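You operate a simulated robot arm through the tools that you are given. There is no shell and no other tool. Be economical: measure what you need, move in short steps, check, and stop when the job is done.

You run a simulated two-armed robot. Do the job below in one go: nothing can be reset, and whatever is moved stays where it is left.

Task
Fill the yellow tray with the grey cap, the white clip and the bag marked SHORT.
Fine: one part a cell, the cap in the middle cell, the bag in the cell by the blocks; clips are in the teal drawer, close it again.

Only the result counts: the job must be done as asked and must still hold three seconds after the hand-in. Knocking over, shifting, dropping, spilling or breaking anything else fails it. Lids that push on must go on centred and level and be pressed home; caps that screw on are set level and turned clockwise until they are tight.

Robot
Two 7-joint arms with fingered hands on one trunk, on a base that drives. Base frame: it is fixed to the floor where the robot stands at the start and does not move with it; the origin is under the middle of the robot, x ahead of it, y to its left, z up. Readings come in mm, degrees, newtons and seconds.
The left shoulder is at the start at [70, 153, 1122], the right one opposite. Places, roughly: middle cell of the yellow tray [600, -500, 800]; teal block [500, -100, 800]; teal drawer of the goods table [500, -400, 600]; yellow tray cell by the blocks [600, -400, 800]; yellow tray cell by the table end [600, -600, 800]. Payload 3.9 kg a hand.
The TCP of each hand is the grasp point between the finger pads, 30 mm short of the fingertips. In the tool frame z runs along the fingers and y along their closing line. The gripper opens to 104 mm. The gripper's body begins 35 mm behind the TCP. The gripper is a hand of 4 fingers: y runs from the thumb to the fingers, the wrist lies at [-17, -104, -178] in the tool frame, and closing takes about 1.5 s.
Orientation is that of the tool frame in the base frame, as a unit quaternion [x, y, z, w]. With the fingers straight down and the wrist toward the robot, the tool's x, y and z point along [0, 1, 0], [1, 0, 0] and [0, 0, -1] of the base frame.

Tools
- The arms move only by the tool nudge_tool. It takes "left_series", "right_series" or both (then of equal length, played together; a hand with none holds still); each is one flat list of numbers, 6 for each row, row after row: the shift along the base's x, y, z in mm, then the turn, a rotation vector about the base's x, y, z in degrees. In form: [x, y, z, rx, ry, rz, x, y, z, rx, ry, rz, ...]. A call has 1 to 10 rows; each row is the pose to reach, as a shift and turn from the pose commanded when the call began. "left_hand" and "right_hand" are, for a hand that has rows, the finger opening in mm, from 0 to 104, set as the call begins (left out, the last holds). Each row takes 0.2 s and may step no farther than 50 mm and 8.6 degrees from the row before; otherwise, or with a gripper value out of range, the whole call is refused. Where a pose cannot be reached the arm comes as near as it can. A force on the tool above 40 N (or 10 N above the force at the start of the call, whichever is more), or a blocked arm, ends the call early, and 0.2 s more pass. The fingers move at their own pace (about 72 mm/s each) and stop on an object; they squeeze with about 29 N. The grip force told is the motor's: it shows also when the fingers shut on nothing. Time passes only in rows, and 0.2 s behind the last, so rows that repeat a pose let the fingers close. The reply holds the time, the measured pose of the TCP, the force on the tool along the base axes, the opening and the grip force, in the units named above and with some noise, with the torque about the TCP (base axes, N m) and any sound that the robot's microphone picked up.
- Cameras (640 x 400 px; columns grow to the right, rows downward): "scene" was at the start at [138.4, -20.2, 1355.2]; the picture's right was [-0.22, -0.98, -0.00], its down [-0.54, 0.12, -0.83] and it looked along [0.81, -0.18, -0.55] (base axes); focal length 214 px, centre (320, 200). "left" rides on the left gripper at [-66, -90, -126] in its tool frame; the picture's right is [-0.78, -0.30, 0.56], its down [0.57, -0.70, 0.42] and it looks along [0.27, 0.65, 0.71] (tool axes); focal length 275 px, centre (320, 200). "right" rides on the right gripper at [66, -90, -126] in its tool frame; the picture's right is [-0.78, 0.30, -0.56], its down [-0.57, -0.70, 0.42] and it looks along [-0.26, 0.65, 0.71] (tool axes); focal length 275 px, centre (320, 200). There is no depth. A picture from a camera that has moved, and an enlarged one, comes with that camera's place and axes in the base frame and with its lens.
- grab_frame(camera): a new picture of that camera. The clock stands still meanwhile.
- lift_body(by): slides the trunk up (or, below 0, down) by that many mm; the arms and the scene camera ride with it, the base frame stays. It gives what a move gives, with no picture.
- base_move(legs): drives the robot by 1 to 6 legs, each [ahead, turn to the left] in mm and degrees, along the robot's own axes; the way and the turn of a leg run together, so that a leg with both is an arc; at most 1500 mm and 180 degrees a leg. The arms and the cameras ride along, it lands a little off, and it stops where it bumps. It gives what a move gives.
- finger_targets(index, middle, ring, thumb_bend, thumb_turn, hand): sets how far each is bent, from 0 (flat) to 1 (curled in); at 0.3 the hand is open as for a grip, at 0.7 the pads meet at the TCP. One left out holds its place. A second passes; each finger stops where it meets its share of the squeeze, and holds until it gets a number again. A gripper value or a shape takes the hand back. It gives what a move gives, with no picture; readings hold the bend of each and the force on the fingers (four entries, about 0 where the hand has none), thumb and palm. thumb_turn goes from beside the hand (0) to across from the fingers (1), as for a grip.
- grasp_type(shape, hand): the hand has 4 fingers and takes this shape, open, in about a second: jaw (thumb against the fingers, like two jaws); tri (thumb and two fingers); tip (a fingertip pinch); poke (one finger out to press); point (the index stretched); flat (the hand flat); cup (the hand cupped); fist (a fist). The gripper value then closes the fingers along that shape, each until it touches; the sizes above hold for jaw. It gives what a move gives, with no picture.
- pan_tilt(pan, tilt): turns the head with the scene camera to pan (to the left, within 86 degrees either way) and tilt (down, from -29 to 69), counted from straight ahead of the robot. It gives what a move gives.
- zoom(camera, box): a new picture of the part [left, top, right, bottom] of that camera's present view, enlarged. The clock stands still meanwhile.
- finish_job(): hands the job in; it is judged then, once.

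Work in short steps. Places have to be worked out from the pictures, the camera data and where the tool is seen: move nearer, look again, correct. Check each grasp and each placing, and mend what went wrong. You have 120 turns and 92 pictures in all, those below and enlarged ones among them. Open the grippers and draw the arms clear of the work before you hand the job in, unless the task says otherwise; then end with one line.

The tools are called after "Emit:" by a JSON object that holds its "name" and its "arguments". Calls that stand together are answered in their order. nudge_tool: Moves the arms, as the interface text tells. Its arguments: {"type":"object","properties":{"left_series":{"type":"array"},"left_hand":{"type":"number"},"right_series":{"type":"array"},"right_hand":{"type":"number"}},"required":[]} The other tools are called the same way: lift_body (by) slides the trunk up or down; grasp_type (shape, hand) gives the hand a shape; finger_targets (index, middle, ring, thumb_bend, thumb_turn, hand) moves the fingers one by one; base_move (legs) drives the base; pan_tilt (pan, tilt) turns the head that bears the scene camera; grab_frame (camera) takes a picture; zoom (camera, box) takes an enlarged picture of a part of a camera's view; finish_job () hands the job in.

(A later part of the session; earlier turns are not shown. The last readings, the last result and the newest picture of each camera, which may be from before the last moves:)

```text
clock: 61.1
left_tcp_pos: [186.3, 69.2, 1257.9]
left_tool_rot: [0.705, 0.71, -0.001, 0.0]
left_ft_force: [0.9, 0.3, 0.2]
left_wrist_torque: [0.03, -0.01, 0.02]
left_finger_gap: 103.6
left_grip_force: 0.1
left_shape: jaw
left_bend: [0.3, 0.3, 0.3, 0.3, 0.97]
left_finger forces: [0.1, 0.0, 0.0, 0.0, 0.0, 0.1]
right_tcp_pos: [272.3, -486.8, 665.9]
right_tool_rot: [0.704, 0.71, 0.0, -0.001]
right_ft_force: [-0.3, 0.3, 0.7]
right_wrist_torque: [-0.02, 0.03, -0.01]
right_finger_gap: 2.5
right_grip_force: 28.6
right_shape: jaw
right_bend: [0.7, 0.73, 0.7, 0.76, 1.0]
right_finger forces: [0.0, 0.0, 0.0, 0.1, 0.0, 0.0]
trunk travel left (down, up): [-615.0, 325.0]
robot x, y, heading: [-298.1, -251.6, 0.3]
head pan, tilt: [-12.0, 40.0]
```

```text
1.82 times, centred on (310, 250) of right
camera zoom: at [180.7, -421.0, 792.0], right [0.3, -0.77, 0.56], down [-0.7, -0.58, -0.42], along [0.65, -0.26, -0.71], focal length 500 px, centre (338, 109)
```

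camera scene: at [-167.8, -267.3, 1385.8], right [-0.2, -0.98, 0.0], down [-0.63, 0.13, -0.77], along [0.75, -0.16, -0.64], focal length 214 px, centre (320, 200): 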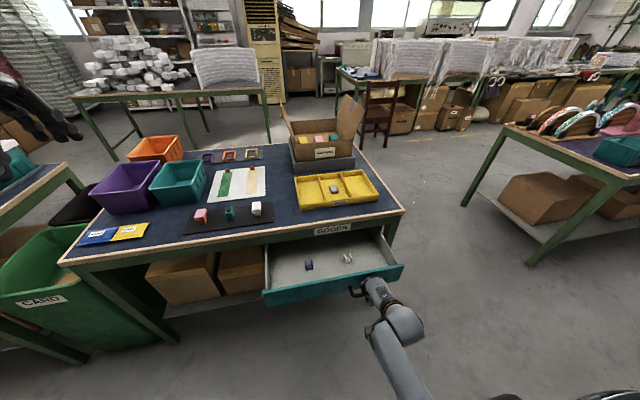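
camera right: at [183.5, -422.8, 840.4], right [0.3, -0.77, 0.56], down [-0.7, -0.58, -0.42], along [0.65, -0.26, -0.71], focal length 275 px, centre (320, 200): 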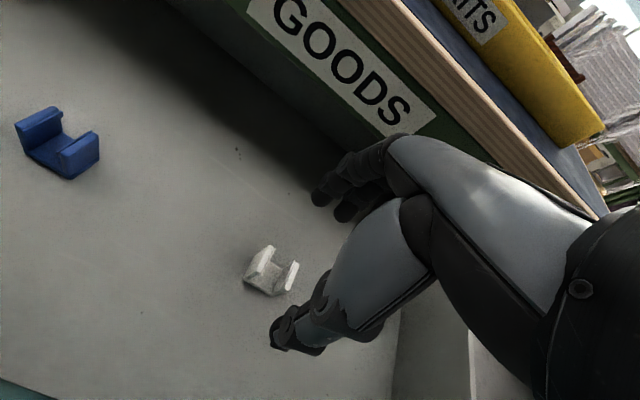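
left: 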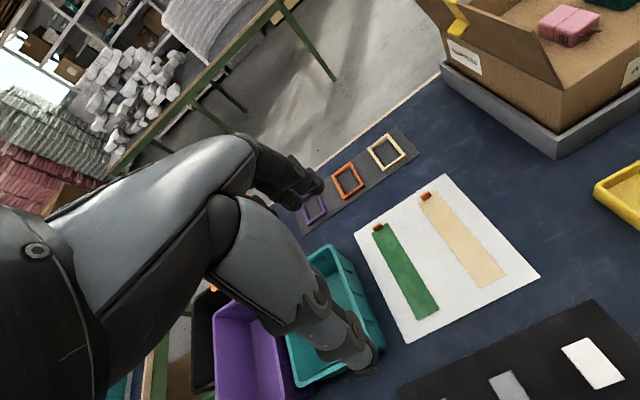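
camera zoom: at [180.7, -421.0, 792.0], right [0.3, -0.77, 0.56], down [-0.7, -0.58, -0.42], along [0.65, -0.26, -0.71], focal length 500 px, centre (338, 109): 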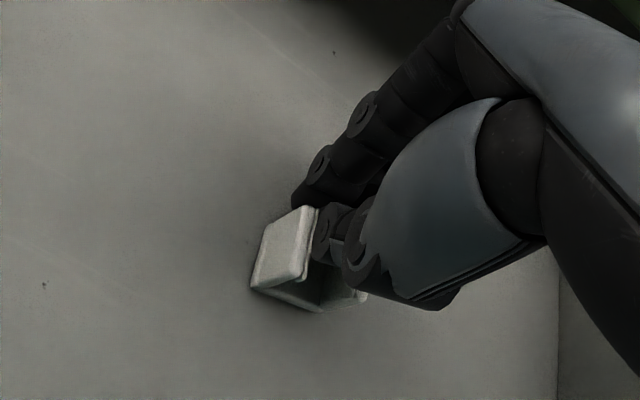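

The fingers closed inside the clip's channel without gripping it. I reopen and look again.

Emit:
{"name": "nudge_tool", "arguments": {"right_series": [0, 0, 0, 0, 0, 0, 0, 0, 0, 0, 0, 0, 0, 0, 0, 0, 0, 0, 0, 0, 0, 0, 0, 0, 0, 0, 40, 0, 0, 0, 0, 0, 70, 0, 0, 0], "right_hand": 80}}

Emit:
{"name": "zoom", "arguments": {"camera": "right", "box": [180, 160, 420, 360]}}

```text
clock: 62.5
left_tcp_pos: [186.9, 68.8, 1259.3]
left_tool_rot: [0.705, 0.71, 0.0, 0.0]
left_ft_force: [0.3, -0.2, 0.5]
left_wrist_torque: [0.0, -0.03, -0.02]
left_finger_gap: 103.7
left_grip_force: 0.0
left_shape: jaw
left_bend: [0.3, 0.3, 0.3, 0.3, 0.97]
left_finger forces: [0.0, 0.0, 0.1, 0.1, 0.0, 0.0]
right_tcp_pos: [270.4, -487.6, 737.3]
right_tool_rot: [0.705, 0.71, 0.0, -0.002]
right_ft_force: [0.1, 0.7, -0.4]
right_wrist_torque: [-0.01, -0.01, -0.02]
right_finger_gap: 79.8
right_grip_force: 0.2
right_shape: jaw
right_bend: [0.27, 0.35, 0.32, 0.5, 0.98]
right_finger forces: [0.1, 0.1, 0.0, 0.1, 0.1, 0.0]
trunk travel left (down, up): [-615.0, 325.0]
robot x, y, heading: [-301.5, -254.0, 0.3]
head pan, tilt: [-12.0, 40.0]
```

```text
2.00 times, centred on (300, 260) of right
camera zoom: at [179.9, -420.5, 862.4], right [0.3, -0.77, 0.56], down [-0.7, -0.58, -0.42], along [0.65, -0.26, -0.72], focal length 551 px, centre (360, 80)
```

zoom: 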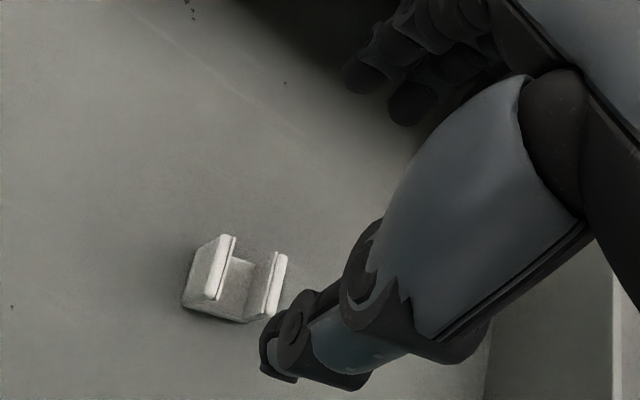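

The clip got nudged to about [251, -490], turned ~8°. Gripping across its two walls is better, so I raise and turn the hand 96° about the vertical.

Emit:
{"name": "nudge_tool", "arguments": {"right_series": [0, 0, 20, 0, 0, 8, -4, 0, 40, 0, 0, 16, -8, 0, 60, 0, 0, 24, -12, 0, 60, 0, 0, 32, -16, 0, 60, 0, 0, 40, -19, 0, 60, 0, 0, 48]}}

Emit:
{"name": "nudge_tool", "arguments": {"right_series": [0, 0, 0, 0, 0, 8, 0, 0, 0, 0, 0, 16, 0, 0, 0, 0, 0, 24, 0, 0, 0, 0, 0, 32, 0, 0, 0, 0, 0, 40, 0, 0, 0, 0, 0, 48]}}

Emit:
{"name": "grab_frame", "arguments": {"camera": "right"}}

```text
clock: 63.9
left_tcp_pos: [187.6, 68.1, 1258.2]
left_tool_rot: [0.705, 0.709, -0.001, 0.0]
left_ft_force: [1.0, 0.3, 0.7]
left_wrist_torque: [0.01, -0.03, 0.01]
left_finger_gap: 103.7
left_grip_force: 0.0
left_shape: jaw
left_bend: [0.3, 0.3, 0.3, 0.3, 0.97]
left_finger forces: [0.0, 0.1, 0.0, 0.0, 0.1, 0.0]
right_tcp_pos: [253.5, -487.4, 795.8]
right_tool_rot: [0.354, 0.935, -0.001, -0.001]
right_ft_force: [0.5, 0.3, -0.6]
right_wrist_torque: [-0.02, 0.04, 0.02]
right_finger_gap: 79.9
right_grip_force: 0.0
right_shape: jaw
right_bend: [0.27, 0.35, 0.32, 0.5, 0.98]
right_finger forces: [0.0, 0.0, 0.1, 0.1, 0.1, 0.0]
trunk travel left (down, up): [-615.0, 325.0]
robot x, y, heading: [-296.8, -249.8, 0.3]
head pan, tilt: [-12.0, 40.0]
```

```text
clock: 65.3
left_tcp_pos: [188.1, 69.7, 1257.7]
left_tool_rot: [0.705, 0.709, 0.001, 0.0]
left_ft_force: [1.0, -0.5, -0.3]
left_wrist_torque: [-0.02, -0.01, 0.0]
left_finger_gap: 103.7
left_grip_force: 0.0
left_shape: jaw
left_bend: [0.3, 0.3, 0.3, 0.3, 0.97]
left_finger forces: [0.0, 0.1, 0.0, 0.0, 0.1, 0.0]
right_tcp_pos: [252.7, -487.1, 796.6]
right_tool_rot: [-0.058, 0.998, 0.0, 0.0]
right_ft_force: [0.1, -0.8, 0.5]
right_wrist_torque: [-0.03, 0.02, -0.03]
right_finger_gap: 79.8
right_grip_force: 0.0
right_shape: jaw
right_bend: [0.27, 0.35, 0.32, 0.5, 0.98]
right_finger forces: [0.1, 0.0, 0.0, 0.0, 0.1, 0.1]
trunk travel left (down, up): [-615.0, 325.0]
robot x, y, heading: [-300.3, -249.2, 0.1]
head pan, tilt: [-12.0, 40.0]
```

```text
39 pictures are left
camera right: at [196.9, -582.5, 921.4], right [0.74, 0.38, 0.56], down [0.65, -0.63, -0.42], along [0.19, 0.67, -0.71], focal length 275 px, centre (320, 200)
```

right: 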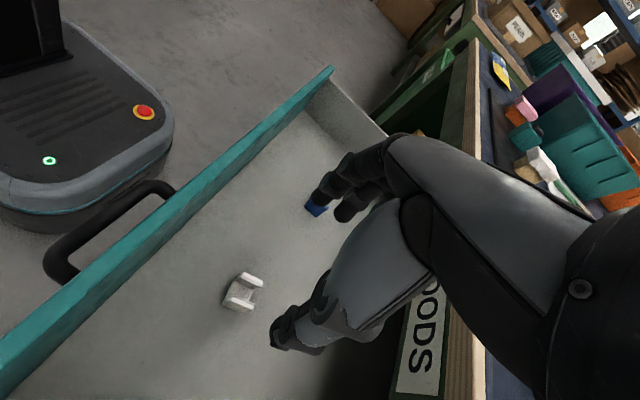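

Clip at about [252, -485] between the open thumb and fingers. I lower to z 705 and check alignment.

Emit:
{"name": "nudge_tool", "arguments": {"right_series": [0, 1, -40, 0, 0, 0, 0, 2, -80, 0, 0, 0, 0, 2, -92, 0, 0, 0]}}

Emit:
{"name": "zoom", "arguments": {"camera": "right", "box": [180, 140, 420, 360]}}

```text
clock: 66.1
left_tcp_pos: [186.7, 69.5, 1259.2]
left_tool_rot: [0.705, 0.709, 0.0, 0.0]
left_ft_force: [0.3, -0.9, -0.2]
left_wrist_torque: [0.0, 0.04, -0.02]
left_finger_gap: 103.8
left_grip_force: 0.2
left_shape: jaw
left_bend: [0.3, 0.3, 0.3, 0.3, 0.97]
left_finger forces: [0.0, 0.0, 0.0, 0.0, 0.0, 0.0]
right_tcp_pos: [252.1, -485.9, 703.3]
right_tool_rot: [-0.055, 0.998, 0.0, 0.0]
right_ft_force: [-0.5, 0.2, -0.2]
right_wrist_torque: [-0.01, 0.0, 0.01]
right_finger_gap: 79.9
right_grip_force: 0.1
right_shape: jaw
right_bend: [0.27, 0.35, 0.32, 0.5, 0.98]
right_finger forces: [0.0, 0.0, 0.0, 0.0, 0.0, 0.0]
trunk travel left (down, up): [-615.0, 325.0]
robot x, y, heading: [-301.6, -248.9, 0.5]
head pan, tilt: [-12.0, 40.0]
```

```text
1.82 times, centred on (300, 250) of right
camera zoom: at [195.7, -580.6, 828.8], right [0.74, 0.38, 0.56], down [0.65, -0.63, -0.42], along [0.19, 0.67, -0.71], focal length 500 px, centre (356, 109)
```

zoom: 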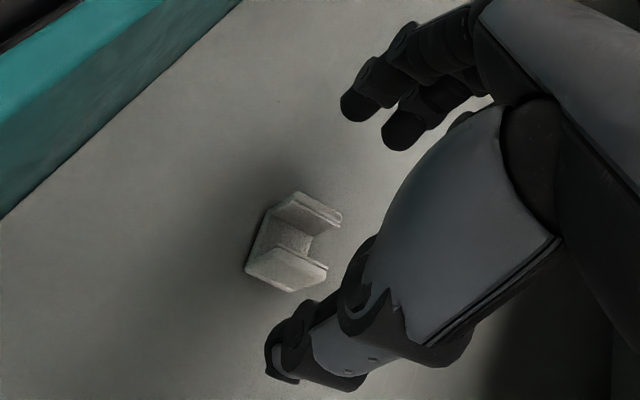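

Aligned. I lower to z 663 and close across the walls.

Emit:
{"name": "nudge_tool", "arguments": {"right_series": [0, 0, -20, 0, 0, 0, 0, 0, -34, 0, 0, 0, 0, 0, -40, 0, 0, 0]}}

Emit:
{"name": "nudge_tool", "arguments": {"right_series": [0, 0, 0, 0, 0, 0, 0, 0, 0, 0, 0, 0, 0, 0, 0, 0, 0, 0, 0, 0, 0, 0, 0, 0, 0, 0, 0, 0, 0, 0, 0, 0, 0, 0, 0, 0], "right_hand": 8}}

Emit:
{"name": "zoom", "arguments": {"camera": "right", "box": [180, 140, 420, 360]}}

```text
clock: 66.9
left_tcp_pos: [186.3, 69.8, 1259.0]
left_tool_rot: [0.705, 0.709, 0.0, 0.0]
left_ft_force: [-0.4, 0.4, -0.3]
left_wrist_torque: [-0.02, -0.01, -0.04]
left_finger_gap: 103.9
left_grip_force: 0.0
left_shape: jaw
left_bend: [0.3, 0.3, 0.3, 0.3, 0.97]
left_finger forces: [0.0, 0.0, 0.0, 0.0, 0.1, 0.0]
right_tcp_pos: [253.1, -485.9, 664.4]
right_tool_rot: [-0.056, 0.998, 0.0, -0.001]
right_ft_force: [-0.1, -0.6, -0.1]
right_wrist_torque: [0.0, 0.0, -0.02]
right_finger_gap: 79.7
right_grip_force: 0.1
right_shape: jaw
right_bend: [0.27, 0.35, 0.32, 0.5, 0.98]
right_finger forces: [0.0, 0.1, 0.0, 0.0, 0.1, 0.0]
trunk travel left (down, up): [-615.0, 325.0]
robot x, y, heading: [-299.0, -250.8, 0.2]
head pan, tilt: [-12.0, 40.0]
```

```text
clock: 68.3
left_tcp_pos: [187.4, 68.9, 1259.2]
left_tool_rot: [0.705, 0.709, 0.0, 0.0]
left_ft_force: [0.3, 0.2, -0.8]
left_wrist_torque: [0.03, -0.01, 0.0]
left_finger_gap: 103.8
left_grip_force: 0.1
left_shape: jaw
left_bend: [0.3, 0.3, 0.3, 0.3, 0.97]
left_finger forces: [0.1, 0.0, 0.0, 0.1, 0.0, 0.1]
right_tcp_pos: [252.3, -485.5, 664.5]
right_tool_rot: [-0.055, 0.998, 0.0, -0.001]
right_ft_force: [0.2, 0.6, 0.3]
right_wrist_torque: [0.03, -0.02, -0.04]
right_finger_gap: 24.2
right_grip_force: 29.6
right_shape: jaw
right_bend: [0.73, 0.56, 0.62, 0.75, 1.0]
right_finger forces: [15.3, 9.9, 0.0, 0.1, 25.4, 0.0]
trunk travel left (down, up): [-615.0, 325.0]
robot x, y, heading: [-297.2, -249.0, 0.2]
head pan, tilt: [-12.0, 40.0]
```

```text
1.82 times, centred on (300, 250) of right
camera zoom: at [196.5, -580.7, 789.5], right [0.74, 0.38, 0.56], down [0.65, -0.63, -0.42], along [0.19, 0.67, -0.71], focal length 500 px, centre (356, 109)
```

zoom: 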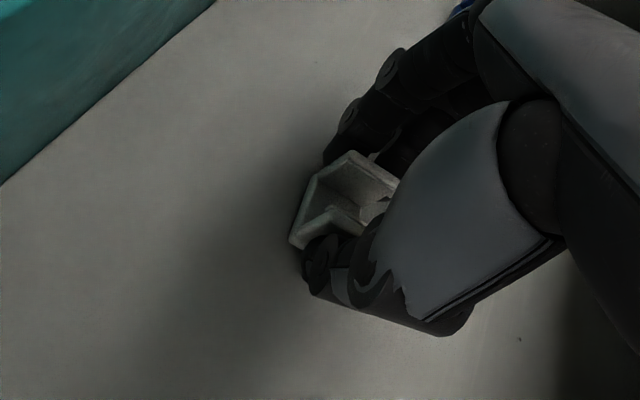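

The clip is gripped (gap 24, 15/10/25 N). I lift it straight out and check.

Emit:
{"name": "nudge_tool", "arguments": {"right_series": [0, 0, 20, 0, 0, 0, 0, 0, 60, 0, 0, 0, 0, 0, 105, 0, 0, 0, 0, -10, 150, 0, 0, 0, 0, -30, 190, 0, 0, 0, -10, -50, 235, 0, 0, 0, -20, -80, 270, 0, 0, 0, -20, -110, 300, 0, 0, 0]}}

Emit:
{"name": "grab_frame", "arguments": {"camera": "right"}}

Emit:
{"name": "grab_frame", "arguments": {"camera": "scene"}}

```text
refused: row 6 steps farther than a row can; nothing moved
```

```text
36 pictures are left
camera right: at [196.5, -580.7, 789.5], right [0.74, 0.38, 0.56], down [0.65, -0.63, -0.42], along [0.19, 0.67, -0.71], focal length 275 px, centre (320, 200)
```

right: 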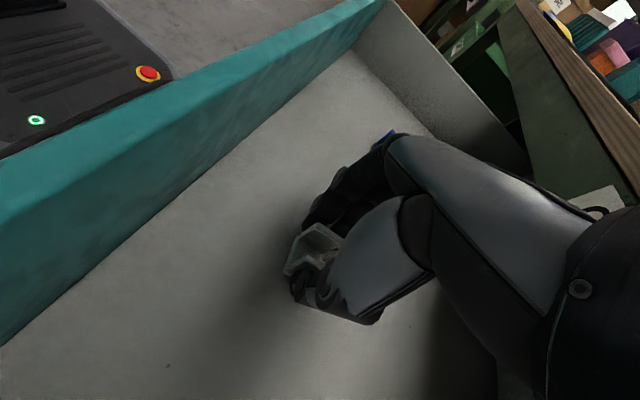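

```text
35 pictures are left
camera scene: at [-165.4, -268.0, 1385.5], right [-0.2, -0.98, 0.0], down [-0.63, 0.13, -0.77], along [0.75, -0.16, -0.64], focal length 214 px, centre (320, 200)
```

scene: 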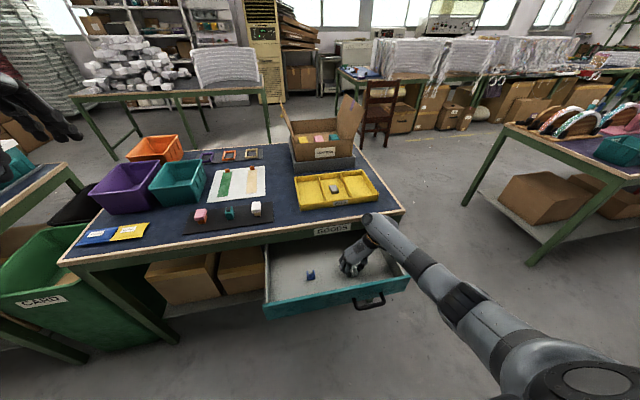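

A step was too long; I lift in smaller steps.

Emit:
{"name": "nudge_tool", "arguments": {"right_series": [0, 0, 20, 0, 0, 0, 0, 0, 55, 0, 0, 0, 0, 0, 95, 0, 0, 0, 0, 0, 135, 0, 0, 0, 0, -15, 170, 0, 0, 0, -5, -35, 205, 0, 0, 0, -10, -60, 235, 0, 0, 0, -10, -90, 260, 0, 0, 0]}}

Emit:
{"name": "grab_frame", "arguments": {"camera": "right"}}

```text
clock: 70.1
left_tcp_pos: [186.8, 68.5, 1259.3]
left_tool_rot: [0.705, 0.709, 0.001, 0.001]
left_ft_force: [-0.3, -0.1, 0.1]
left_wrist_torque: [0.0, -0.03, 0.04]
left_finger_gap: 103.5
left_grip_force: 0.0
left_shape: jaw
left_bend: [0.3, 0.3, 0.3, 0.3, 0.97]
left_finger forces: [0.0, 0.0, 0.0, 0.0, 0.0, 0.1]
right_tcp_pos: [241.1, -575.2, 924.8]
right_tool_rot: [-0.056, 0.998, 0.0, -0.002]
right_ft_force: [1.2, 0.4, 0.1]
right_wrist_torque: [0.03, -0.01, 0.01]
right_finger_gap: 24.4
right_grip_force: 29.6
right_shape: jaw
right_bend: [0.73, 0.56, 0.62, 0.75, 1.0]
right_finger forces: [15.5, 10.1, 0.0, 0.0, 25.5, 0.0]
trunk travel left (down, up): [-615.0, 325.0]
robot x, y, heading: [-299.4, -248.6, 0.4]
head pan, tilt: [-12.0, 40.0]
```

```text
34 pictures are left
camera right: at [186.0, -670.9, 1049.8], right [0.74, 0.38, 0.56], down [0.65, -0.63, -0.42], along [0.19, 0.67, -0.71], focal length 275 px, centre (320, 200)
```

right: 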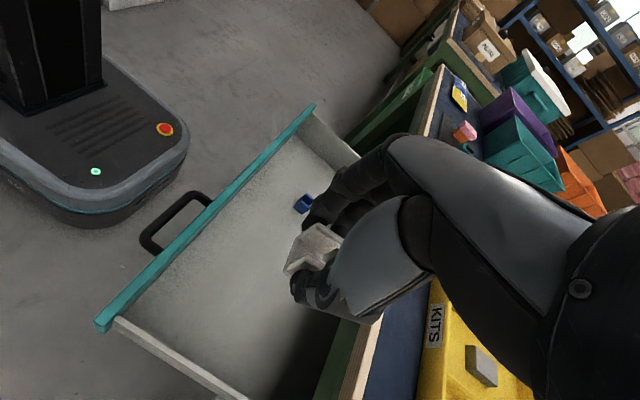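

The clip is securely held. With the left arm I will push the drawer shut; first I bring the closed left hand down in free space in front of the table.

Emit:
{"name": "nudge_tool", "arguments": {"left_series": [-19, -3, -41, 0, 0, 0, -37, -6, -82, 0, 0, 0, -56, -9, -123, 0, 0, 0, -75, -12, -164, 0, 0, 0, -94, -15, -205, 0, 0, 0, -112, -18, -246, 0, 0, 0, -131, -21, -287, 0, 0, 0, -150, -24, -328, 0, 0, 0, -160, -27, -369, 0, 0, 0, -170, -30, -410, 0, 0, 0], "left_hand": 0}}

```text
clock: 72.3
left_tcp_pos: [62.1, 50.6, 960.4]
left_tool_rot: [0.705, 0.709, -0.001, 0.001]
left_ft_force: [-0.1, -0.4, -0.1]
left_wrist_torque: [0.0, 0.0, -0.02]
left_finger_gap: 0.2
left_grip_force: 29.4
left_shape: jaw
left_bend: [0.7, 0.7, 0.7, 0.49, 1.0]
left_finger forces: [0.1, 0.0, 0.0, 0.1, 0.0, 0.1]
left hand out of reach, approached as far as the arm can: row 7, 8, 9, 10
right_tcp_pos: [242.7, -575.8, 923.6]
right_tool_rot: [-0.056, 0.998, 0.0, -0.001]
right_ft_force: [-0.9, -1.0, -0.6]
right_wrist_torque: [0.02, 0.01, -0.01]
right_finger_gap: 24.0
right_grip_force: 29.3
right_shape: jaw
right_bend: [0.73, 0.56, 0.62, 0.75, 1.0]
right_finger forces: [15.5, 10.1, 0.0, 0.0, 25.5, 0.1]
trunk travel left (down, up): [-615.0, 325.0]
robot x, y, heading: [-301.3, -246.6, 0.4]
head pan, tilt: [-12.0, 40.0]
```

The same posture snag; I go out to the left side as I did with the right arm, and descend there.

Emit:
{"name": "nudge_tool", "arguments": {"left_series": [-20, 17, 10, 0, 0, 0, -40, 34, 20, 0, 0, 0, -60, 51, 20, 0, 0, 0, -80, 70, 20, 0, 0, 0, -100, 90, 10, 0, 0, 0, -117, 110, 0, 0, 0, 0, -117, 120, -30, 0, 0, 0, -117, 120, -65, 0, 0, 0, -117, 120, -100, 0, 0, 0, -117, 120, -135, 0, 0, 0]}}

```text
clock: 74.5
left_tcp_pos: [-54.5, 175.2, 823.6]
left_tool_rot: [0.705, 0.709, 0.0, 0.001]
left_ft_force: [0.0, 1.2, 0.3]
left_wrist_torque: [0.01, 0.01, 0.0]
left_finger_gap: 0.1
left_grip_force: 28.8
left_shape: jaw
left_bend: [0.7, 0.7, 0.7, 0.49, 1.0]
left_finger forces: [0.0, 0.1, 0.1, 0.0, 0.1, 0.1]
left hand out of reach, approached as far as the arm can: row 1, 2, 3, 4, 5, 6, 7, 8
right_tcp_pos: [242.0, -573.7, 924.7]
right_tool_rot: [-0.056, 0.998, -0.001, 0.0]
right_ft_force: [-0.4, 0.6, 0.1]
right_wrist_torque: [-0.02, 0.02, 0.02]
right_finger_gap: 24.4
right_grip_force: 29.2
right_shape: jaw
right_bend: [0.73, 0.56, 0.62, 0.75, 1.0]
right_finger forces: [15.5, 10.0, 0.0, 0.0, 25.6, 0.0]
trunk travel left (down, up): [-615.0, 325.0]
robot x, y, heading: [-302.3, -248.4, 0.1]
head pan, tilt: [-12.0, 40.0]
```

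Freed. I bring the left hand in front of the drawer face at about [60, -230, 685].

Emit:
{"name": "nudge_tool", "arguments": {"left_series": [11, -41, -14, 0, 0, 0, 23, -82, -28, 0, 0, 0, 34, -123, -42, 0, 0, 0, 46, -164, -56, 0, 0, 0, 57, -205, -70, 0, 0, 0, 69, -246, -84, 0, 0, 0, 80, -287, -98, 0, 0, 0, 92, -328, -112, 0, 0, 0, 103, -368, -126, 0, 0, 0, 114, -405, -138, 0, 0, 0]}}

Emit:
{"name": "zoom", "arguments": {"camera": "scene", "box": [190, 220, 430, 390]}}

```text
clock: 76.7
left_tcp_pos: [26.0, 41.0, 817.6]
left_tool_rot: [0.706, 0.708, -0.001, 0.0]
left_ft_force: [0.5, -0.5, 0.2]
left_wrist_torque: [-0.01, 0.02, 0.03]
left_finger_gap: 0.1
left_grip_force: 28.9
left_shape: jaw
left_bend: [0.7, 0.7, 0.7, 0.49, 1.0]
left_finger forces: [0.0, 0.1, 0.0, 0.1, 0.1, 0.0]
left hand out of reach, approached as far as the arm can: row 3, 4, 5, 6, 7, 8, 9, 10
right_tcp_pos: [241.8, -575.5, 923.1]
right_tool_rot: [-0.055, 0.999, 0.0, 0.0]
right_ft_force: [-0.1, 0.2, 0.2]
right_wrist_torque: [0.01, -0.03, 0.0]
right_finger_gap: 24.7
right_grip_force: 28.4
right_shape: jaw
right_bend: [0.73, 0.56, 0.62, 0.75, 1.0]
right_finger forces: [15.4, 10.0, 0.0, 0.0, 25.6, 0.0]
trunk travel left (down, up): [-615.0, 325.0]
robot x, y, heading: [-297.7, -249.7, 0.3]
head pan, tilt: [-12.0, 40.0]
```

```text
2.35 times, centred on (310, 305) of scene
camera zoom: at [-164.8, -268.1, 1385.4], right [-0.2, -0.98, 0.0], down [-0.63, 0.13, -0.77], along [0.75, -0.16, -0.64], focal length 505 px, centre (344, -47)
```

zoom: 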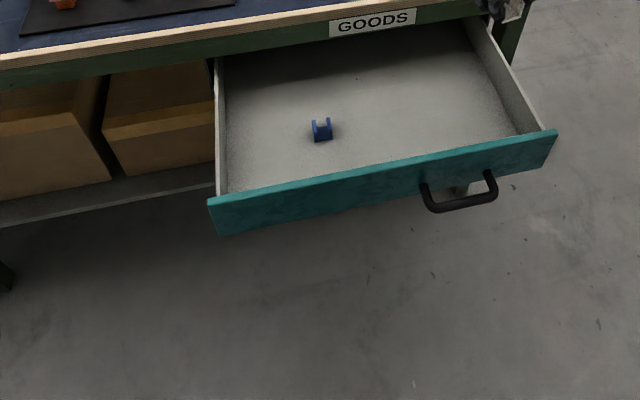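

The left elbow is still not down. I go back out to the left and descend lower there to switch its posture.

Emit:
{"name": "nudge_tool", "arguments": {"left_series": [-20, 34, 5, 0, 0, 0, -40, 68, 5, 0, 0, 0, -60, 102, 5, 0, 0, 0, -85, 140, 0, 0, 0, 0, -85, 150, -30, 0, 0, 0, -85, 150, -65, 0, 0, 0, -85, 150, -100, 0, 0, 0, -85, 150, -130, 0, 0, 0, -85, 150, -150, 0, 0, 0]}}

Emit:
{"name": "nudge_tool", "arguments": {"left_series": [10, -40, 0, 0, 0, 0, 20, -80, 0, 0, 0, 0, 30, -120, 0, 0, 0, 0, 40, -160, 0, 0, 0, 0, 50, -200, 0, 0, 0, 0, 60, -240, 0, 0, 0, 0, 70, -280, 0, 0, 0, 0]}}

```text
clock: 78.7
left_tcp_pos: [-60.1, 200.1, 757.2]
left_tool_rot: [0.705, 0.709, -0.001, 0.001]
left_ft_force: [0.0, -0.4, -0.2]
left_wrist_torque: [0.04, -0.02, 0.03]
left_finger_gap: 0.3
left_grip_force: 28.9
left_shape: jaw
left_bend: [0.7, 0.7, 0.7, 0.49, 1.0]
left_finger forces: [0.0, 0.0, 0.0, 0.0, 0.1, 0.0]
left hand out of reach, approached as far as the arm can: row 6, 7, 8, 9
right_tcp_pos: [241.5, -574.8, 924.0]
right_tool_rot: [-0.056, 0.998, -0.001, -0.001]
right_ft_force: [-0.6, -0.3, 0.8]
right_wrist_torque: [-0.03, -0.01, 0.01]
right_finger_gap: 24.3
right_grip_force: 28.9
right_shape: jaw
right_bend: [0.73, 0.56, 0.62, 0.75, 1.0]
right_finger forces: [15.5, 10.1, 0.0, 0.0, 25.5, 0.1]
trunk travel left (down, up): [-615.0, 325.0]
robot x, y, heading: [-299.7, -250.9, 0.1]
head pan, tilt: [-12.0, 40.0]
```

```text
clock: 80.3
left_tcp_pos: [15.1, 48.7, 814.1]
left_tool_rot: [0.705, 0.709, -0.001, 0.0]
left_ft_force: [-0.3, 1.0, -0.7]
left_wrist_torque: [0.02, 0.0, 0.02]
left_finger_gap: 0.0
left_grip_force: 28.6
left_shape: jaw
left_bend: [0.7, 0.7, 0.7, 0.49, 1.0]
left_finger forces: [0.1, 0.1, 0.0, 0.0, 0.0, 0.1]
left hand out of reach, approached as far as the arm can: row 1, 2, 3, 4, 5, 6, 7
right_tcp_pos: [242.0, -574.8, 924.7]
right_tool_rot: [-0.056, 0.998, -0.001, -0.001]
right_ft_force: [0.3, -0.1, -0.4]
right_wrist_torque: [0.0, 0.0, -0.01]
right_finger_gap: 24.4
right_grip_force: 29.0
right_shape: jaw
right_bend: [0.73, 0.56, 0.62, 0.75, 1.0]
right_finger forces: [15.5, 10.0, 0.0, 0.0, 25.4, 0.0]
trunk travel left (down, up): [-615.0, 325.0]
robot x, y, heading: [-297.4, -254.5, 0.4]
head pan, tilt: [-12.0, 40.0]
```

The left arm stays stuck, so I'll close the drawer with the side of the right palm, which leaves the clip hanging free in the fingertips. First I take the right hand back in front of the drawer, still high.

Emit:
{"name": "nudge_tool", "arguments": {"right_series": [-30, 25, 0, 0, 0, 0, -60, 50, 0, 0, 0, 0, -90, 75, 0, 0, 0, 0, -115, 105, 0, 0, 0, 0, -140, 135, 0, 0, 0, 0, -165, 160, 0, 0, 0, 0, -185, 185, 0, 0, 0, 0]}}

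```text
clock: 81.9
left_tcp_pos: [15.3, 49.6, 814.8]
left_tool_rot: [0.705, 0.709, -0.002, 0.0]
left_ft_force: [0.0, -0.7, 0.2]
left_wrist_torque: [-0.01, -0.02, -0.03]
left_finger_gap: 0.0
left_grip_force: 28.9
left_shape: jaw
left_bend: [0.7, 0.7, 0.7, 0.49, 1.0]
left_finger forces: [0.0, 0.0, 0.0, 0.0, 0.0, 0.0]
right_tcp_pos: [57.2, -390.0, 924.5]
right_tool_rot: [-0.055, 0.998, -0.001, -0.001]
right_ft_force: [-0.4, -0.6, 0.5]
right_wrist_torque: [-0.06, -0.01, 0.04]
right_finger_gap: 24.3
right_grip_force: 28.6
right_shape: jaw
right_bend: [0.73, 0.56, 0.62, 0.75, 1.0]
right_finger forces: [15.4, 10.1, 0.1, 0.0, 25.5, 0.1]
trunk travel left (down, up): [-615.0, 325.0]
robot x, y, heading: [-298.6, -251.7, 0.4]
head pan, tilt: [-12.0, 40.0]
```

Reached. I lower to z 700 in front of the panel and look.

Emit:
{"name": "nudge_tool", "arguments": {"right_series": [-5, 0, -45, 0, 0, 0, -5, 0, -90, 0, 0, 0, -5, 0, -135, 0, 0, 0, -5, 0, -180, 0, 0, 0, -5, 0, -225, 0, 0, 0]}}

Emit:
{"name": "zoom", "arguments": {"camera": "scene", "box": [210, 200, 450, 390]}}

Emit:
{"name": "grab_frame", "arguments": {"camera": "right"}}

```text
clock: 83.1
left_tcp_pos: [16.3, 48.2, 813.9]
left_tool_rot: [0.706, 0.708, -0.002, 0.001]
left_ft_force: [1.2, 0.6, 0.0]
left_wrist_torque: [0.0, 0.0, -0.02]
left_finger_gap: 0.0
left_grip_force: 29.0
left_shape: jaw
left_bend: [0.7, 0.7, 0.7, 0.49, 1.0]
left_finger forces: [0.1, 0.0, 0.1, 0.0, 0.1, 0.0]
right_tcp_pos: [51.5, -390.1, 697.7]
right_tool_rot: [-0.058, 0.998, -0.001, -0.001]
right_ft_force: [0.1, 0.6, -0.3]
right_wrist_torque: [0.0, 0.01, -0.02]
right_finger_gap: 24.4
right_grip_force: 29.0
right_shape: jaw
right_bend: [0.73, 0.56, 0.62, 0.75, 1.0]
right_finger forces: [15.5, 10.0, 0.0, 0.0, 25.5, 0.0]
trunk travel left (down, up): [-615.0, 325.0]
robot x, y, heading: [-301.7, -250.8, 0.3]
head pan, tilt: [-12.0, 40.0]
```

```text
2.11 times, centred on (330, 295) of scene
camera zoom: at [-164.8, -268.1, 1385.5], right [-0.2, -0.98, 0.0], down [-0.63, 0.13, -0.77], along [0.75, -0.16, -0.64], focal length 452 px, centre (299, 0)
```

zoom: 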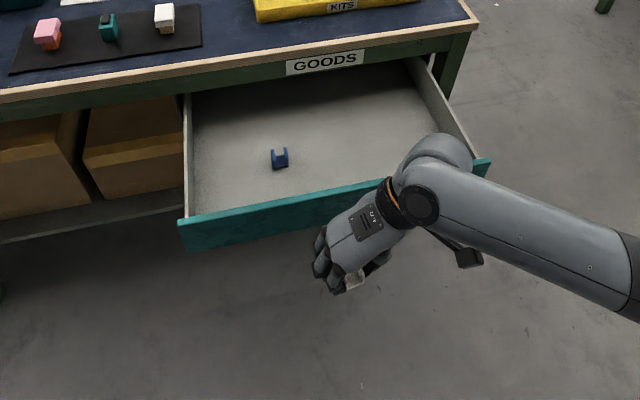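

```text
31 pictures are left
camera right: at [-3.9, -485.0, 823.4], right [0.74, 0.38, 0.56], down [0.65, -0.63, -0.42], along [0.19, 0.67, -0.71], focal length 275 px, centre (320, 200)
```

right: 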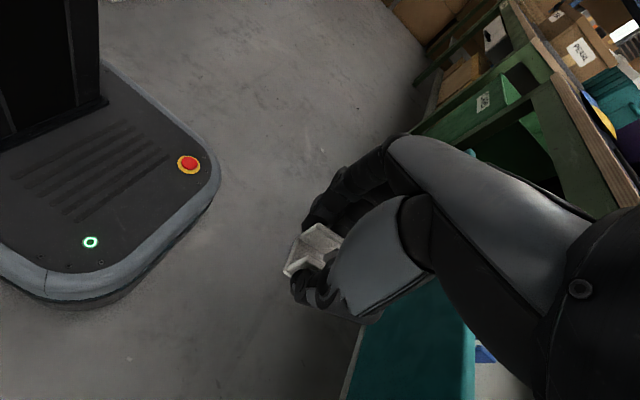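

The clip faces the robot, away from the panel. I push the drawer shut with the side of the palm.

Emit:
{"name": "nudge_tool", "arguments": {"right_series": [25, 0, 0, 0, 0, 0, 50, 0, 0, 0, 0, 0, 70, 0, 0, 0, 0, 0, 90, 0, 0, 0, 0, 0, 110, 0, 0, 0, 0, 0, 130, 0, 0, 0, 0, 0, 150, 0, 0, 0, 0, 0, 170, 0, 0, 0, 0, 0, 190, 0, 0, 0, 0, 0, 210, 0, 0, 0, 0, 0]}}

Emit:
{"name": "zoom", "arguments": {"camera": "scene", "box": [210, 200, 450, 390]}}

```text
clock: 85.3
left_tcp_pos: [17.1, 49.1, 814.6]
left_tool_rot: [0.706, 0.708, -0.002, 0.0]
left_ft_force: [0.2, -0.3, -0.3]
left_wrist_torque: [-0.01, 0.06, -0.02]
left_finger_gap: 0.2
left_grip_force: 29.1
left_shape: jaw
left_bend: [0.7, 0.7, 0.7, 0.49, 1.0]
left_finger forces: [0.1, 0.0, 0.0, 0.1, 0.1, 0.0]
right_tcp_pos: [262.7, -389.6, 699.3]
right_tool_rot: [-0.055, 0.998, -0.001, -0.001]
right_ft_force: [1.2, 0.3, -0.6]
right_wrist_torque: [-0.01, 0.0, -0.03]
right_finger_gap: 24.3
right_grip_force: 29.1
right_shape: jaw
right_bend: [0.73, 0.56, 0.72, 0.75, 1.0]
right_finger forces: [15.5, 10.0, 0.1, 0.1, 25.5, 0.1]
trunk travel left (down, up): [-615.0, 325.0]
robot x, y, heading: [-299.1, -251.4, 0.3]
head pan, tilt: [-12.0, 40.0]
```

```text
2.11 times, centred on (330, 295) of scene
camera zoom: at [-164.5, -267.4, 1385.4], right [-0.2, -0.98, 0.0], down [-0.63, 0.13, -0.77], along [0.75, -0.16, -0.64], focal length 452 px, centre (299, 0)
```

zoom: 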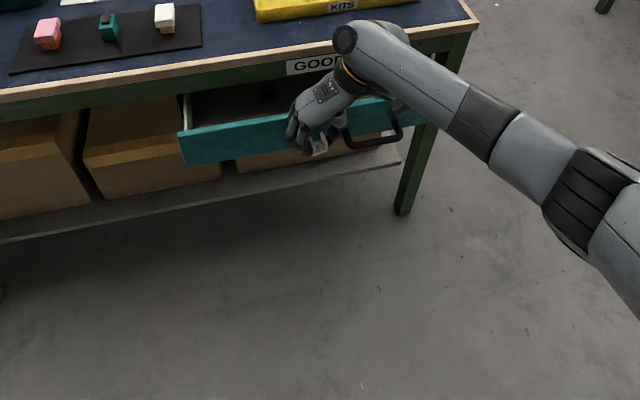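

Working: the drawer is about three-quarters closed. I continue in small steps, watching the force.

Emit:
{"name": "nudge_tool", "arguments": {"right_series": [10, 0, 0, 0, 0, 0, 20, 0, 0, 0, 0, 0, 30, 0, 0, 0, 0, 0, 38, 0, 0, 0, 0, 0, 46, 0, 0, 0, 0, 0]}}

Emit:
{"name": "zoom", "arguments": {"camera": "scene", "box": [260, 210, 400, 310]}}

```text
clock: 86.5
left_tcp_pos: [16.0, 49.3, 814.1]
left_tool_rot: [0.706, 0.708, -0.001, 0.0]
left_ft_force: [0.6, 0.1, -0.2]
left_wrist_torque: [0.01, 0.02, -0.02]
left_finger_gap: 0.0
left_grip_force: 29.2
left_shape: jaw
left_bend: [0.7, 0.7, 0.7, 0.49, 1.0]
left_finger forces: [0.0, 0.0, 0.0, 0.0, 0.1, 0.0]
right_tcp_pos: [308.9, -389.4, 699.8]
right_tool_rot: [-0.055, 0.998, -0.001, 0.0]
right_ft_force: [-2.0, -1.1, -0.1]
right_wrist_torque: [0.02, -0.04, -0.02]
right_finger_gap: 24.3
right_grip_force: 29.0
right_shape: jaw
right_bend: [0.73, 0.56, 0.72, 0.75, 1.0]
right_finger forces: [15.4, 9.8, 1.1, 0.0, 25.4, 0.0]
trunk travel left (down, up): [-615.0, 325.0]
robot x, y, heading: [-297.1, -247.2, 0.3]
head pan, tilt: [-12.0, 40.0]
```

```text
4.00 times, centred on (330, 260) of scene
camera zoom: at [-165.3, -267.7, 1385.5], right [-0.2, -0.98, 0.0], down [-0.63, 0.13, -0.77], along [0.75, -0.16, -0.64], focal length 858 px, centre (280, -40)
```

zoom: 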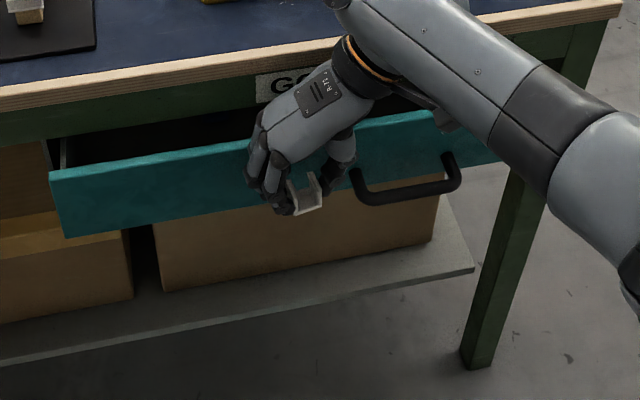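

About 35 mm remain. I continue in 5 mm steps.

Emit:
{"name": "nudge_tool", "arguments": {"right_series": [6, 0, 0, 0, 0, 0, 12, 0, 0, 0, 0, 0, 18, 0, 0, 0, 0, 0, 24, 0, 0, 0, 0, 0, 29, 0, 0, 0, 0, 0, 34, 0, 0, 0, 0, 0]}}

Emit:
{"name": "zoom", "arguments": {"camera": "scene", "box": [260, 210, 400, 310]}}

```text
clock: 87.5
left_tcp_pos: [11.6, 48.6, 816.6]
left_tool_rot: [0.706, 0.708, 0.0, 0.002]
left_ft_force: [-0.5, 0.0, 0.7]
left_wrist_torque: [-0.05, -0.01, 0.03]
left_finger_gap: 0.0
left_grip_force: 29.0
left_shape: jaw
left_bend: [0.7, 0.7, 0.7, 0.49, 1.0]
left_finger forces: [0.0, 0.1, 0.1, 0.0, 0.0, 0.0]
right_tcp_pos: [321.8, -390.4, 699.6]
right_tool_rot: [-0.056, 0.998, 0.0, -0.004]
right_ft_force: [-4.0, 0.5, -0.2]
right_wrist_torque: [-0.03, -0.24, 0.0]
right_finger_gap: 24.3
right_grip_force: 29.2
right_shape: jaw
right_bend: [0.73, 0.56, 0.72, 0.75, 1.0]
right_finger forces: [15.4, 10.1, 0.1, 0.1, 25.4, 0.0]
right hand out of reach, approached as far as the arm can: row 5
trunk travel left (down, up): [-615.0, 325.0]
robot x, y, heading: [-304.6, -250.7, 0.1]
head pan, tilt: [-12.0, 40.0]
stopped in row 5 (right hand): the force on the tool passed its limit (the readings are from after the stop); the commanded pose is now the measured one
```

```text
4.00 times, centred on (330, 260) of scene
camera zoom: at [-172.8, -267.6, 1386.5], right [-0.21, -0.98, 0.0], down [-0.63, 0.13, -0.77], along [0.75, -0.16, -0.64], focal length 858 px, centre (280, -40)
```

zoom: 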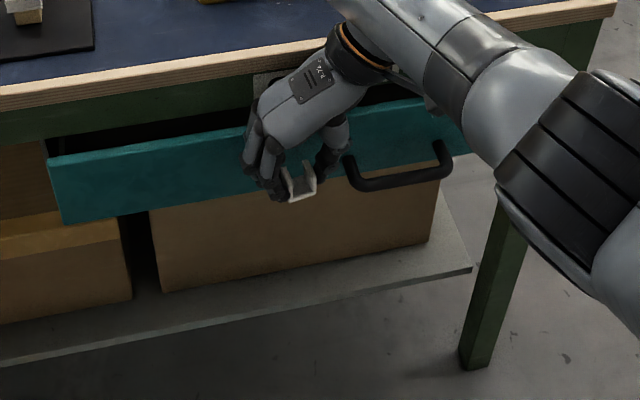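

The palm met the table edge with about 20 mm of drawer left. I back off and lift; I'll press the rest shut once the hand is free, and place the clip first.

Emit:
{"name": "nudge_tool", "arguments": {"right_series": [-25, 0, 0, 0, 0, 0, -55, 0, 0, 0, 0, 0, -85, 0, 0, 0, 0, 0, -100, 0, 40, 0, 0, 0, -100, 0, 85, 0, 0, 0, -100, 0, 130, 0, 0, 0, -100, 0, 175, 0, 0, 0, -100, 0, 220, 0, 0, 0, -100, 0, 260, 0, 0, 0]}}

Emit:
{"name": "grab_frame", "arguments": {"camera": "right"}}

```text
clock: 89.5
left_tcp_pos: [14.8, 48.6, 814.1]
left_tool_rot: [0.706, 0.709, -0.001, 0.0]
left_ft_force: [-0.3, 0.2, 0.6]
left_wrist_torque: [0.0, 0.01, 0.02]
left_finger_gap: 0.0
left_grip_force: 29.0
left_shape: jaw
left_bend: [0.7, 0.7, 0.7, 0.49, 1.0]
left_finger forces: [0.0, 0.1, 0.1, 0.0, 0.0, 0.0]
right_tcp_pos: [224.8, -391.5, 957.0]
right_tool_rot: [-0.055, 0.998, 0.001, -0.007]
right_ft_force: [0.4, -0.6, -1.3]
right_wrist_torque: [0.04, -0.01, -0.01]
right_finger_gap: 24.4
right_grip_force: 29.2
right_shape: jaw
right_bend: [0.73, 0.56, 0.72, 0.75, 1.0]
right_finger forces: [15.5, 9.9, 0.0, 0.1, 25.4, 0.1]
trunk travel left (down, up): [-615.0, 325.0]
robot x, y, heading: [-302.6, -250.0, 0.3]
head pan, tilt: [-12.0, 40.0]
```

```text
27 pictures are left
camera right: at [171.0, -486.6, 1082.9], right [0.75, 0.38, 0.55], down [0.64, -0.63, -0.43], along [0.18, 0.67, -0.72], focal length 275 px, centre (320, 200)
```

right: 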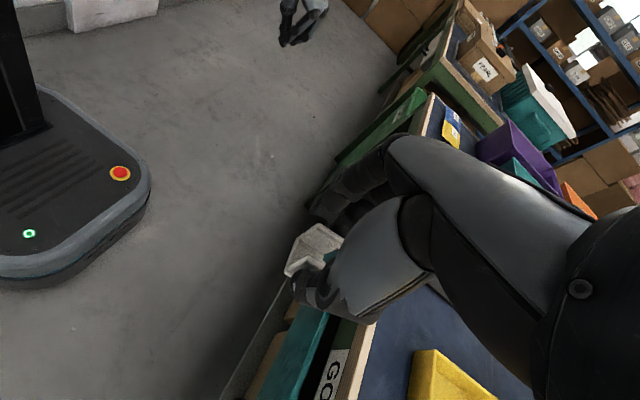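

Clip still held. I raise the trunk 160 and drive 240 ahead so the tray is within reach.

Emit:
{"name": "lift_body", "arguments": {"by": 160}}

Emit:
{"name": "base_move", "arguments": {"legs": [[240, 0]]}}

```text
clock: 91.4
left_tcp_pos: [15.2, 48.8, 974.5]
left_tool_rot: [0.705, 0.709, -0.002, 0.0]
left_ft_force: [-0.8, -0.2, -0.2]
left_wrist_torque: [-0.02, 0.01, 0.04]
left_finger_gap: 0.0
left_grip_force: 29.5
left_shape: jaw
left_bend: [0.7, 0.7, 0.7, 0.49, 1.0]
left_finger forces: [0.0, 0.1, 0.1, 0.0, 0.0, 0.0]
right_tcp_pos: [226.5, -391.4, 1115.8]
right_tool_rot: [-0.055, 0.998, 0.0, -0.007]
right_ft_force: [-0.1, -0.8, 0.8]
right_wrist_torque: [-0.03, -0.02, 0.02]
right_finger_gap: 24.4
right_grip_force: 29.0
right_shape: jaw
right_bend: [0.73, 0.56, 0.72, 0.75, 1.0]
right_finger forces: [15.5, 9.9, 0.1, 0.0, 25.3, 0.0]
trunk travel left (down, up): [-775.0, 165.0]
robot x, y, heading: [-298.3, -249.5, 0.2]
head pan, tilt: [-12.0, 40.0]
```

```text
clock: 93.1
left_tcp_pos: [253.3, 50.2, 974.3]
left_tool_rot: [0.706, 0.708, -0.001, 0.0]
left_ft_force: [-0.4, 0.5, -0.5]
left_wrist_torque: [-0.02, 0.01, -0.02]
left_finger_gap: 0.1
left_grip_force: 28.8
left_shape: jaw
left_bend: [0.7, 0.7, 0.7, 0.49, 1.0]
left_finger forces: [0.1, 0.0, 0.1, 0.0, 0.0, 0.0]
right_tcp_pos: [465.4, -388.8, 1116.8]
right_tool_rot: [-0.056, 0.998, 0.0, -0.006]
right_ft_force: [-0.1, -0.3, -0.4]
right_wrist_torque: [-0.01, -0.01, -0.03]
right_finger_gap: 24.2
right_grip_force: 29.1
right_shape: jaw
right_bend: [0.73, 0.56, 0.72, 0.75, 1.0]
right_finger forces: [15.5, 9.9, 0.1, 0.0, 25.4, 0.1]
trunk travel left (down, up): [-775.0, 165.0]
robot x, y, heading: [-60.6, -251.3, 0.0]
head pan, tilt: [-12.0, 40.0]
```

Now I move the clip over the cell at the table end (centre about [558, -570]), at z 940.

Emit:
{"name": "nudge_tool", "arguments": {"right_series": [16, -30, -25, 0, 0, -3, 31, -60, -50, 0, 0, -6, 47, -90, -75, 0, 0, -6, 62, -120, -100, 0, 0, -6, 78, -150, -125, 0, 0, -6, 93, -181, -150, 0, 0, -6, 93, -181, -177, 0, 0, -6]}}

Emit:
{"name": "grab_frame", "arguments": {"camera": "right"}}

```text
clock: 94.7
left_tcp_pos: [254.8, 50.5, 975.6]
left_tool_rot: [0.706, 0.708, -0.001, 0.0]
left_ft_force: [-0.4, -0.9, 0.2]
left_wrist_torque: [-0.01, 0.01, 0.02]
left_finger_gap: 0.1
left_grip_force: 29.3
left_shape: jaw
left_bend: [0.7, 0.7, 0.7, 0.49, 1.0]
left_finger forces: [0.1, 0.1, 0.1, 0.0, 0.0, 0.0]
right_tcp_pos: [559.6, -570.6, 938.5]
right_tool_rot: [-0.005, 1.0, 0.0, -0.006]
right_ft_force: [0.1, 0.9, -0.3]
right_wrist_torque: [0.02, 0.01, 0.03]
right_finger_gap: 24.3
right_grip_force: 29.3
right_shape: jaw
right_bend: [0.73, 0.56, 0.72, 0.75, 1.0]
right_finger forces: [15.6, 9.9, 0.0, 0.1, 25.4, 0.0]
trunk travel left (down, up): [-775.0, 165.0]
robot x, y, heading: [-64.2, -251.7, 0.2]
head pan, tilt: [-12.0, 40.0]
```

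```text
26 pictures are left
camera right: at [496.5, -659.8, 1064.8], right [0.78, 0.3, 0.55], down [0.57, -0.7, -0.43], along [0.25, 0.65, -0.72], focal length 275 px, centre (320, 200)
```

right: 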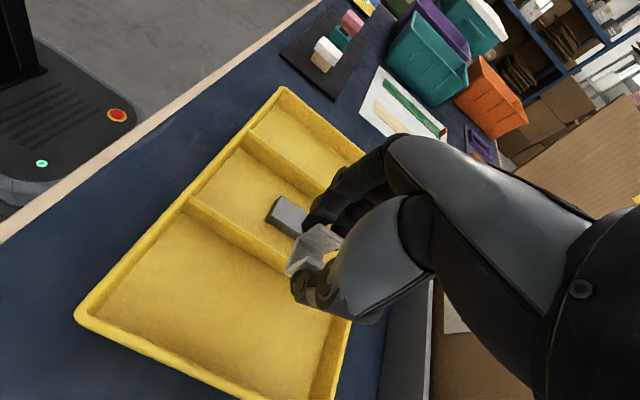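

The clip hangs over the end cell. I lower it, aiming a few mm away from the divider.

Emit:
{"name": "nudge_tool", "arguments": {"right_series": [0, -4, -40, 0, 0, 0, 0, -5, -75, 0, 0, 0, 0, -5, -90, 0, 0, 0]}}

Emit:
{"name": "zoom", "arguments": {"camera": "right", "box": [160, 120, 440, 380]}}

```text
clock: 95.5
left_tcp_pos: [254.2, 48.2, 975.1]
left_tool_rot: [0.706, 0.708, -0.001, 0.0]
left_ft_force: [-0.3, 0.0, 0.0]
left_wrist_torque: [0.01, 0.0, -0.01]
left_finger_gap: 0.0
left_grip_force: 28.6
left_shape: jaw
left_bend: [0.7, 0.7, 0.7, 0.49, 1.0]
left_finger forces: [0.0, 0.0, 0.0, 0.1, 0.1, 0.1]
right_tcp_pos: [541.3, -572.8, 864.9]
right_tool_rot: [-0.004, 1.0, 0.002, -0.006]
right_ft_force: [0.4, 0.6, 0.3]
right_wrist_torque: [-0.01, 0.01, 0.0]
right_finger_gap: 24.3
right_grip_force: 29.2
right_shape: jaw
right_bend: [0.73, 0.56, 0.72, 0.75, 1.0]
right_finger forces: [15.4, 10.0, 0.0, 0.0, 25.5, 0.0]
right hand out of reach, approached as far as the arm can: row 2, 3
trunk travel left (down, up): [-775.0, 165.0]
robot x, y, heading: [-63.0, -246.6, 0.4]
head pan, tilt: [-12.0, 40.0]
```

```text
1.54 times, centred on (300, 250) of right
camera zoom: at [478.0, -661.0, 990.3], right [0.78, 0.3, 0.55], down [0.57, -0.7, -0.43], along [0.25, 0.65, -0.72], focal length 424 px, centre (351, 123)
```

zoom: 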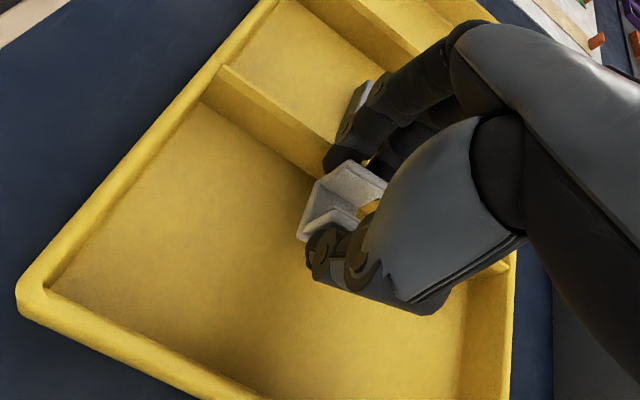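

Reach limit there; the cell is long, so I use x≈515, y≈-580 and continue down.

Emit:
{"name": "nudge_tool", "arguments": {"right_series": [-14, -4, 0, 0, 0, 0, -26, -8, -6, 0, 0, 0, -26, -8, -14, 0, 0, 0, -26, -8, -18, 0, 0, 0]}}

Emit:
{"name": "nudge_tool", "arguments": {"right_series": [0, 0, -3, 0, 0, 0, 0, 0, -6, 0, 0, 0, 0, 0, -9, 0, 0, 0]}}

Emit:
{"name": "zoom", "arguments": {"camera": "right", "box": [160, 120, 440, 380]}}

```text
clock: 96.5
left_tcp_pos: [254.5, 49.5, 974.1]
left_tool_rot: [0.705, 0.709, -0.002, 0.001]
left_ft_force: [0.1, -0.1, -1.0]
left_wrist_torque: [0.0, -0.02, 0.06]
left_finger_gap: 0.2
left_grip_force: 29.5
left_shape: jaw
left_bend: [0.7, 0.7, 0.7, 0.49, 1.0]
left_finger forces: [0.0, 0.1, 0.0, 0.0, 0.1, 0.1]
right_tcp_pos: [540.6, -572.5, 866.5]
right_tool_rot: [-0.012, 1.0, 0.0, 0.009]
right_ft_force: [0.5, 0.3, -0.4]
right_wrist_torque: [0.0, -0.03, -0.03]
right_finger_gap: 24.1
right_grip_force: 29.6
right_shape: jaw
right_bend: [0.73, 0.56, 0.72, 0.75, 1.0]
right_finger forces: [15.4, 10.0, 0.0, 0.1, 25.3, 0.0]
right hand out of reach, approached as far as the arm can: row 1, 2, 3, 4
trunk travel left (down, up): [-775.0, 165.0]
robot x, y, heading: [-67.0, -249.1, 0.4]
head pan, tilt: [-12.0, 40.0]
```

```text
clock: 97.3
left_tcp_pos: [254.6, 50.7, 974.4]
left_tool_rot: [0.706, 0.708, -0.001, 0.0]
left_ft_force: [-0.4, -0.6, 0.4]
left_wrist_torque: [-0.01, 0.02, 0.0]
left_finger_gap: 0.1
left_grip_force: 28.9
left_shape: jaw
left_bend: [0.7, 0.7, 0.7, 0.49, 1.0]
left_finger forces: [0.0, 0.1, 0.1, 0.2, 0.0, 0.1]
right_tcp_pos: [538.8, -571.7, 857.0]
right_tool_rot: [-0.004, 1.0, 0.001, -0.006]
right_ft_force: [-0.5, 1.0, 0.7]
right_wrist_torque: [-0.01, 0.0, 0.02]
right_finger_gap: 24.0
right_grip_force: 29.1
right_shape: jaw
right_bend: [0.73, 0.56, 0.72, 0.75, 1.0]
right_finger forces: [15.4, 9.8, 0.0, 0.0, 25.1, 0.1]
trunk travel left (down, up): [-775.0, 165.0]
robot x, y, heading: [-59.7, -248.2, 0.3]
head pan, tilt: [-12.0, 40.0]
```

```text
1.54 times, centred on (300, 250) of right
camera zoom: at [475.6, -661.6, 983.3], right [0.78, 0.3, 0.55], down [0.57, -0.7, -0.43], along [0.25, 0.65, -0.72], focal length 424 px, centre (351, 123)
```

zoom: 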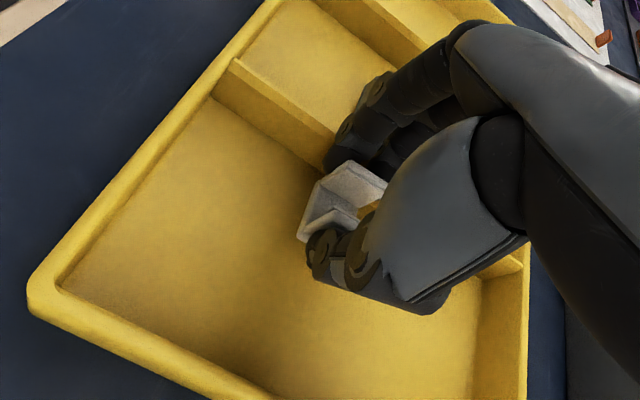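

Now it moves. I shift a bit toward the cell's middle and the robot, and continue down in small steps.

Emit:
{"name": "nudge_tool", "arguments": {"right_series": [-6, -4, 0, 0, 0, 0, -12, -8, 0, 0, 0, 0, -12, -8, -5, 0, 0, 0, -12, -8, -10, 0, 0, 0]}}

```text
clock: 98.3
left_tcp_pos: [254.9, 50.1, 975.3]
left_tool_rot: [0.706, 0.708, -0.001, 0.0]
left_ft_force: [0.1, -0.8, 0.3]
left_wrist_torque: [0.03, 0.01, -0.01]
left_finger_gap: 0.0
left_grip_force: 28.3
left_shape: jaw
left_bend: [0.7, 0.7, 0.7, 0.49, 1.0]
left_finger forces: [0.0, 0.0, 0.0, 0.0, 0.0, 0.1]
right_tcp_pos: [527.4, -581.3, 847.6]
right_tool_rot: [-0.003, 1.0, 0.001, -0.007]
right_ft_force: [-0.5, -1.5, 0.4]
right_wrist_torque: [0.0, -0.02, 0.01]
right_finger_gap: 24.3
right_grip_force: 28.8
right_shape: jaw
right_bend: [0.73, 0.56, 0.72, 0.75, 1.0]
right_finger forces: [15.1, 11.7, 0.0, 0.0, 25.1, 0.1]
trunk travel left (down, up): [-775.0, 165.0]
robot x, y, heading: [-58.0, -250.9, 0.1]
head pan, tilt: [-12.0, 40.0]
```

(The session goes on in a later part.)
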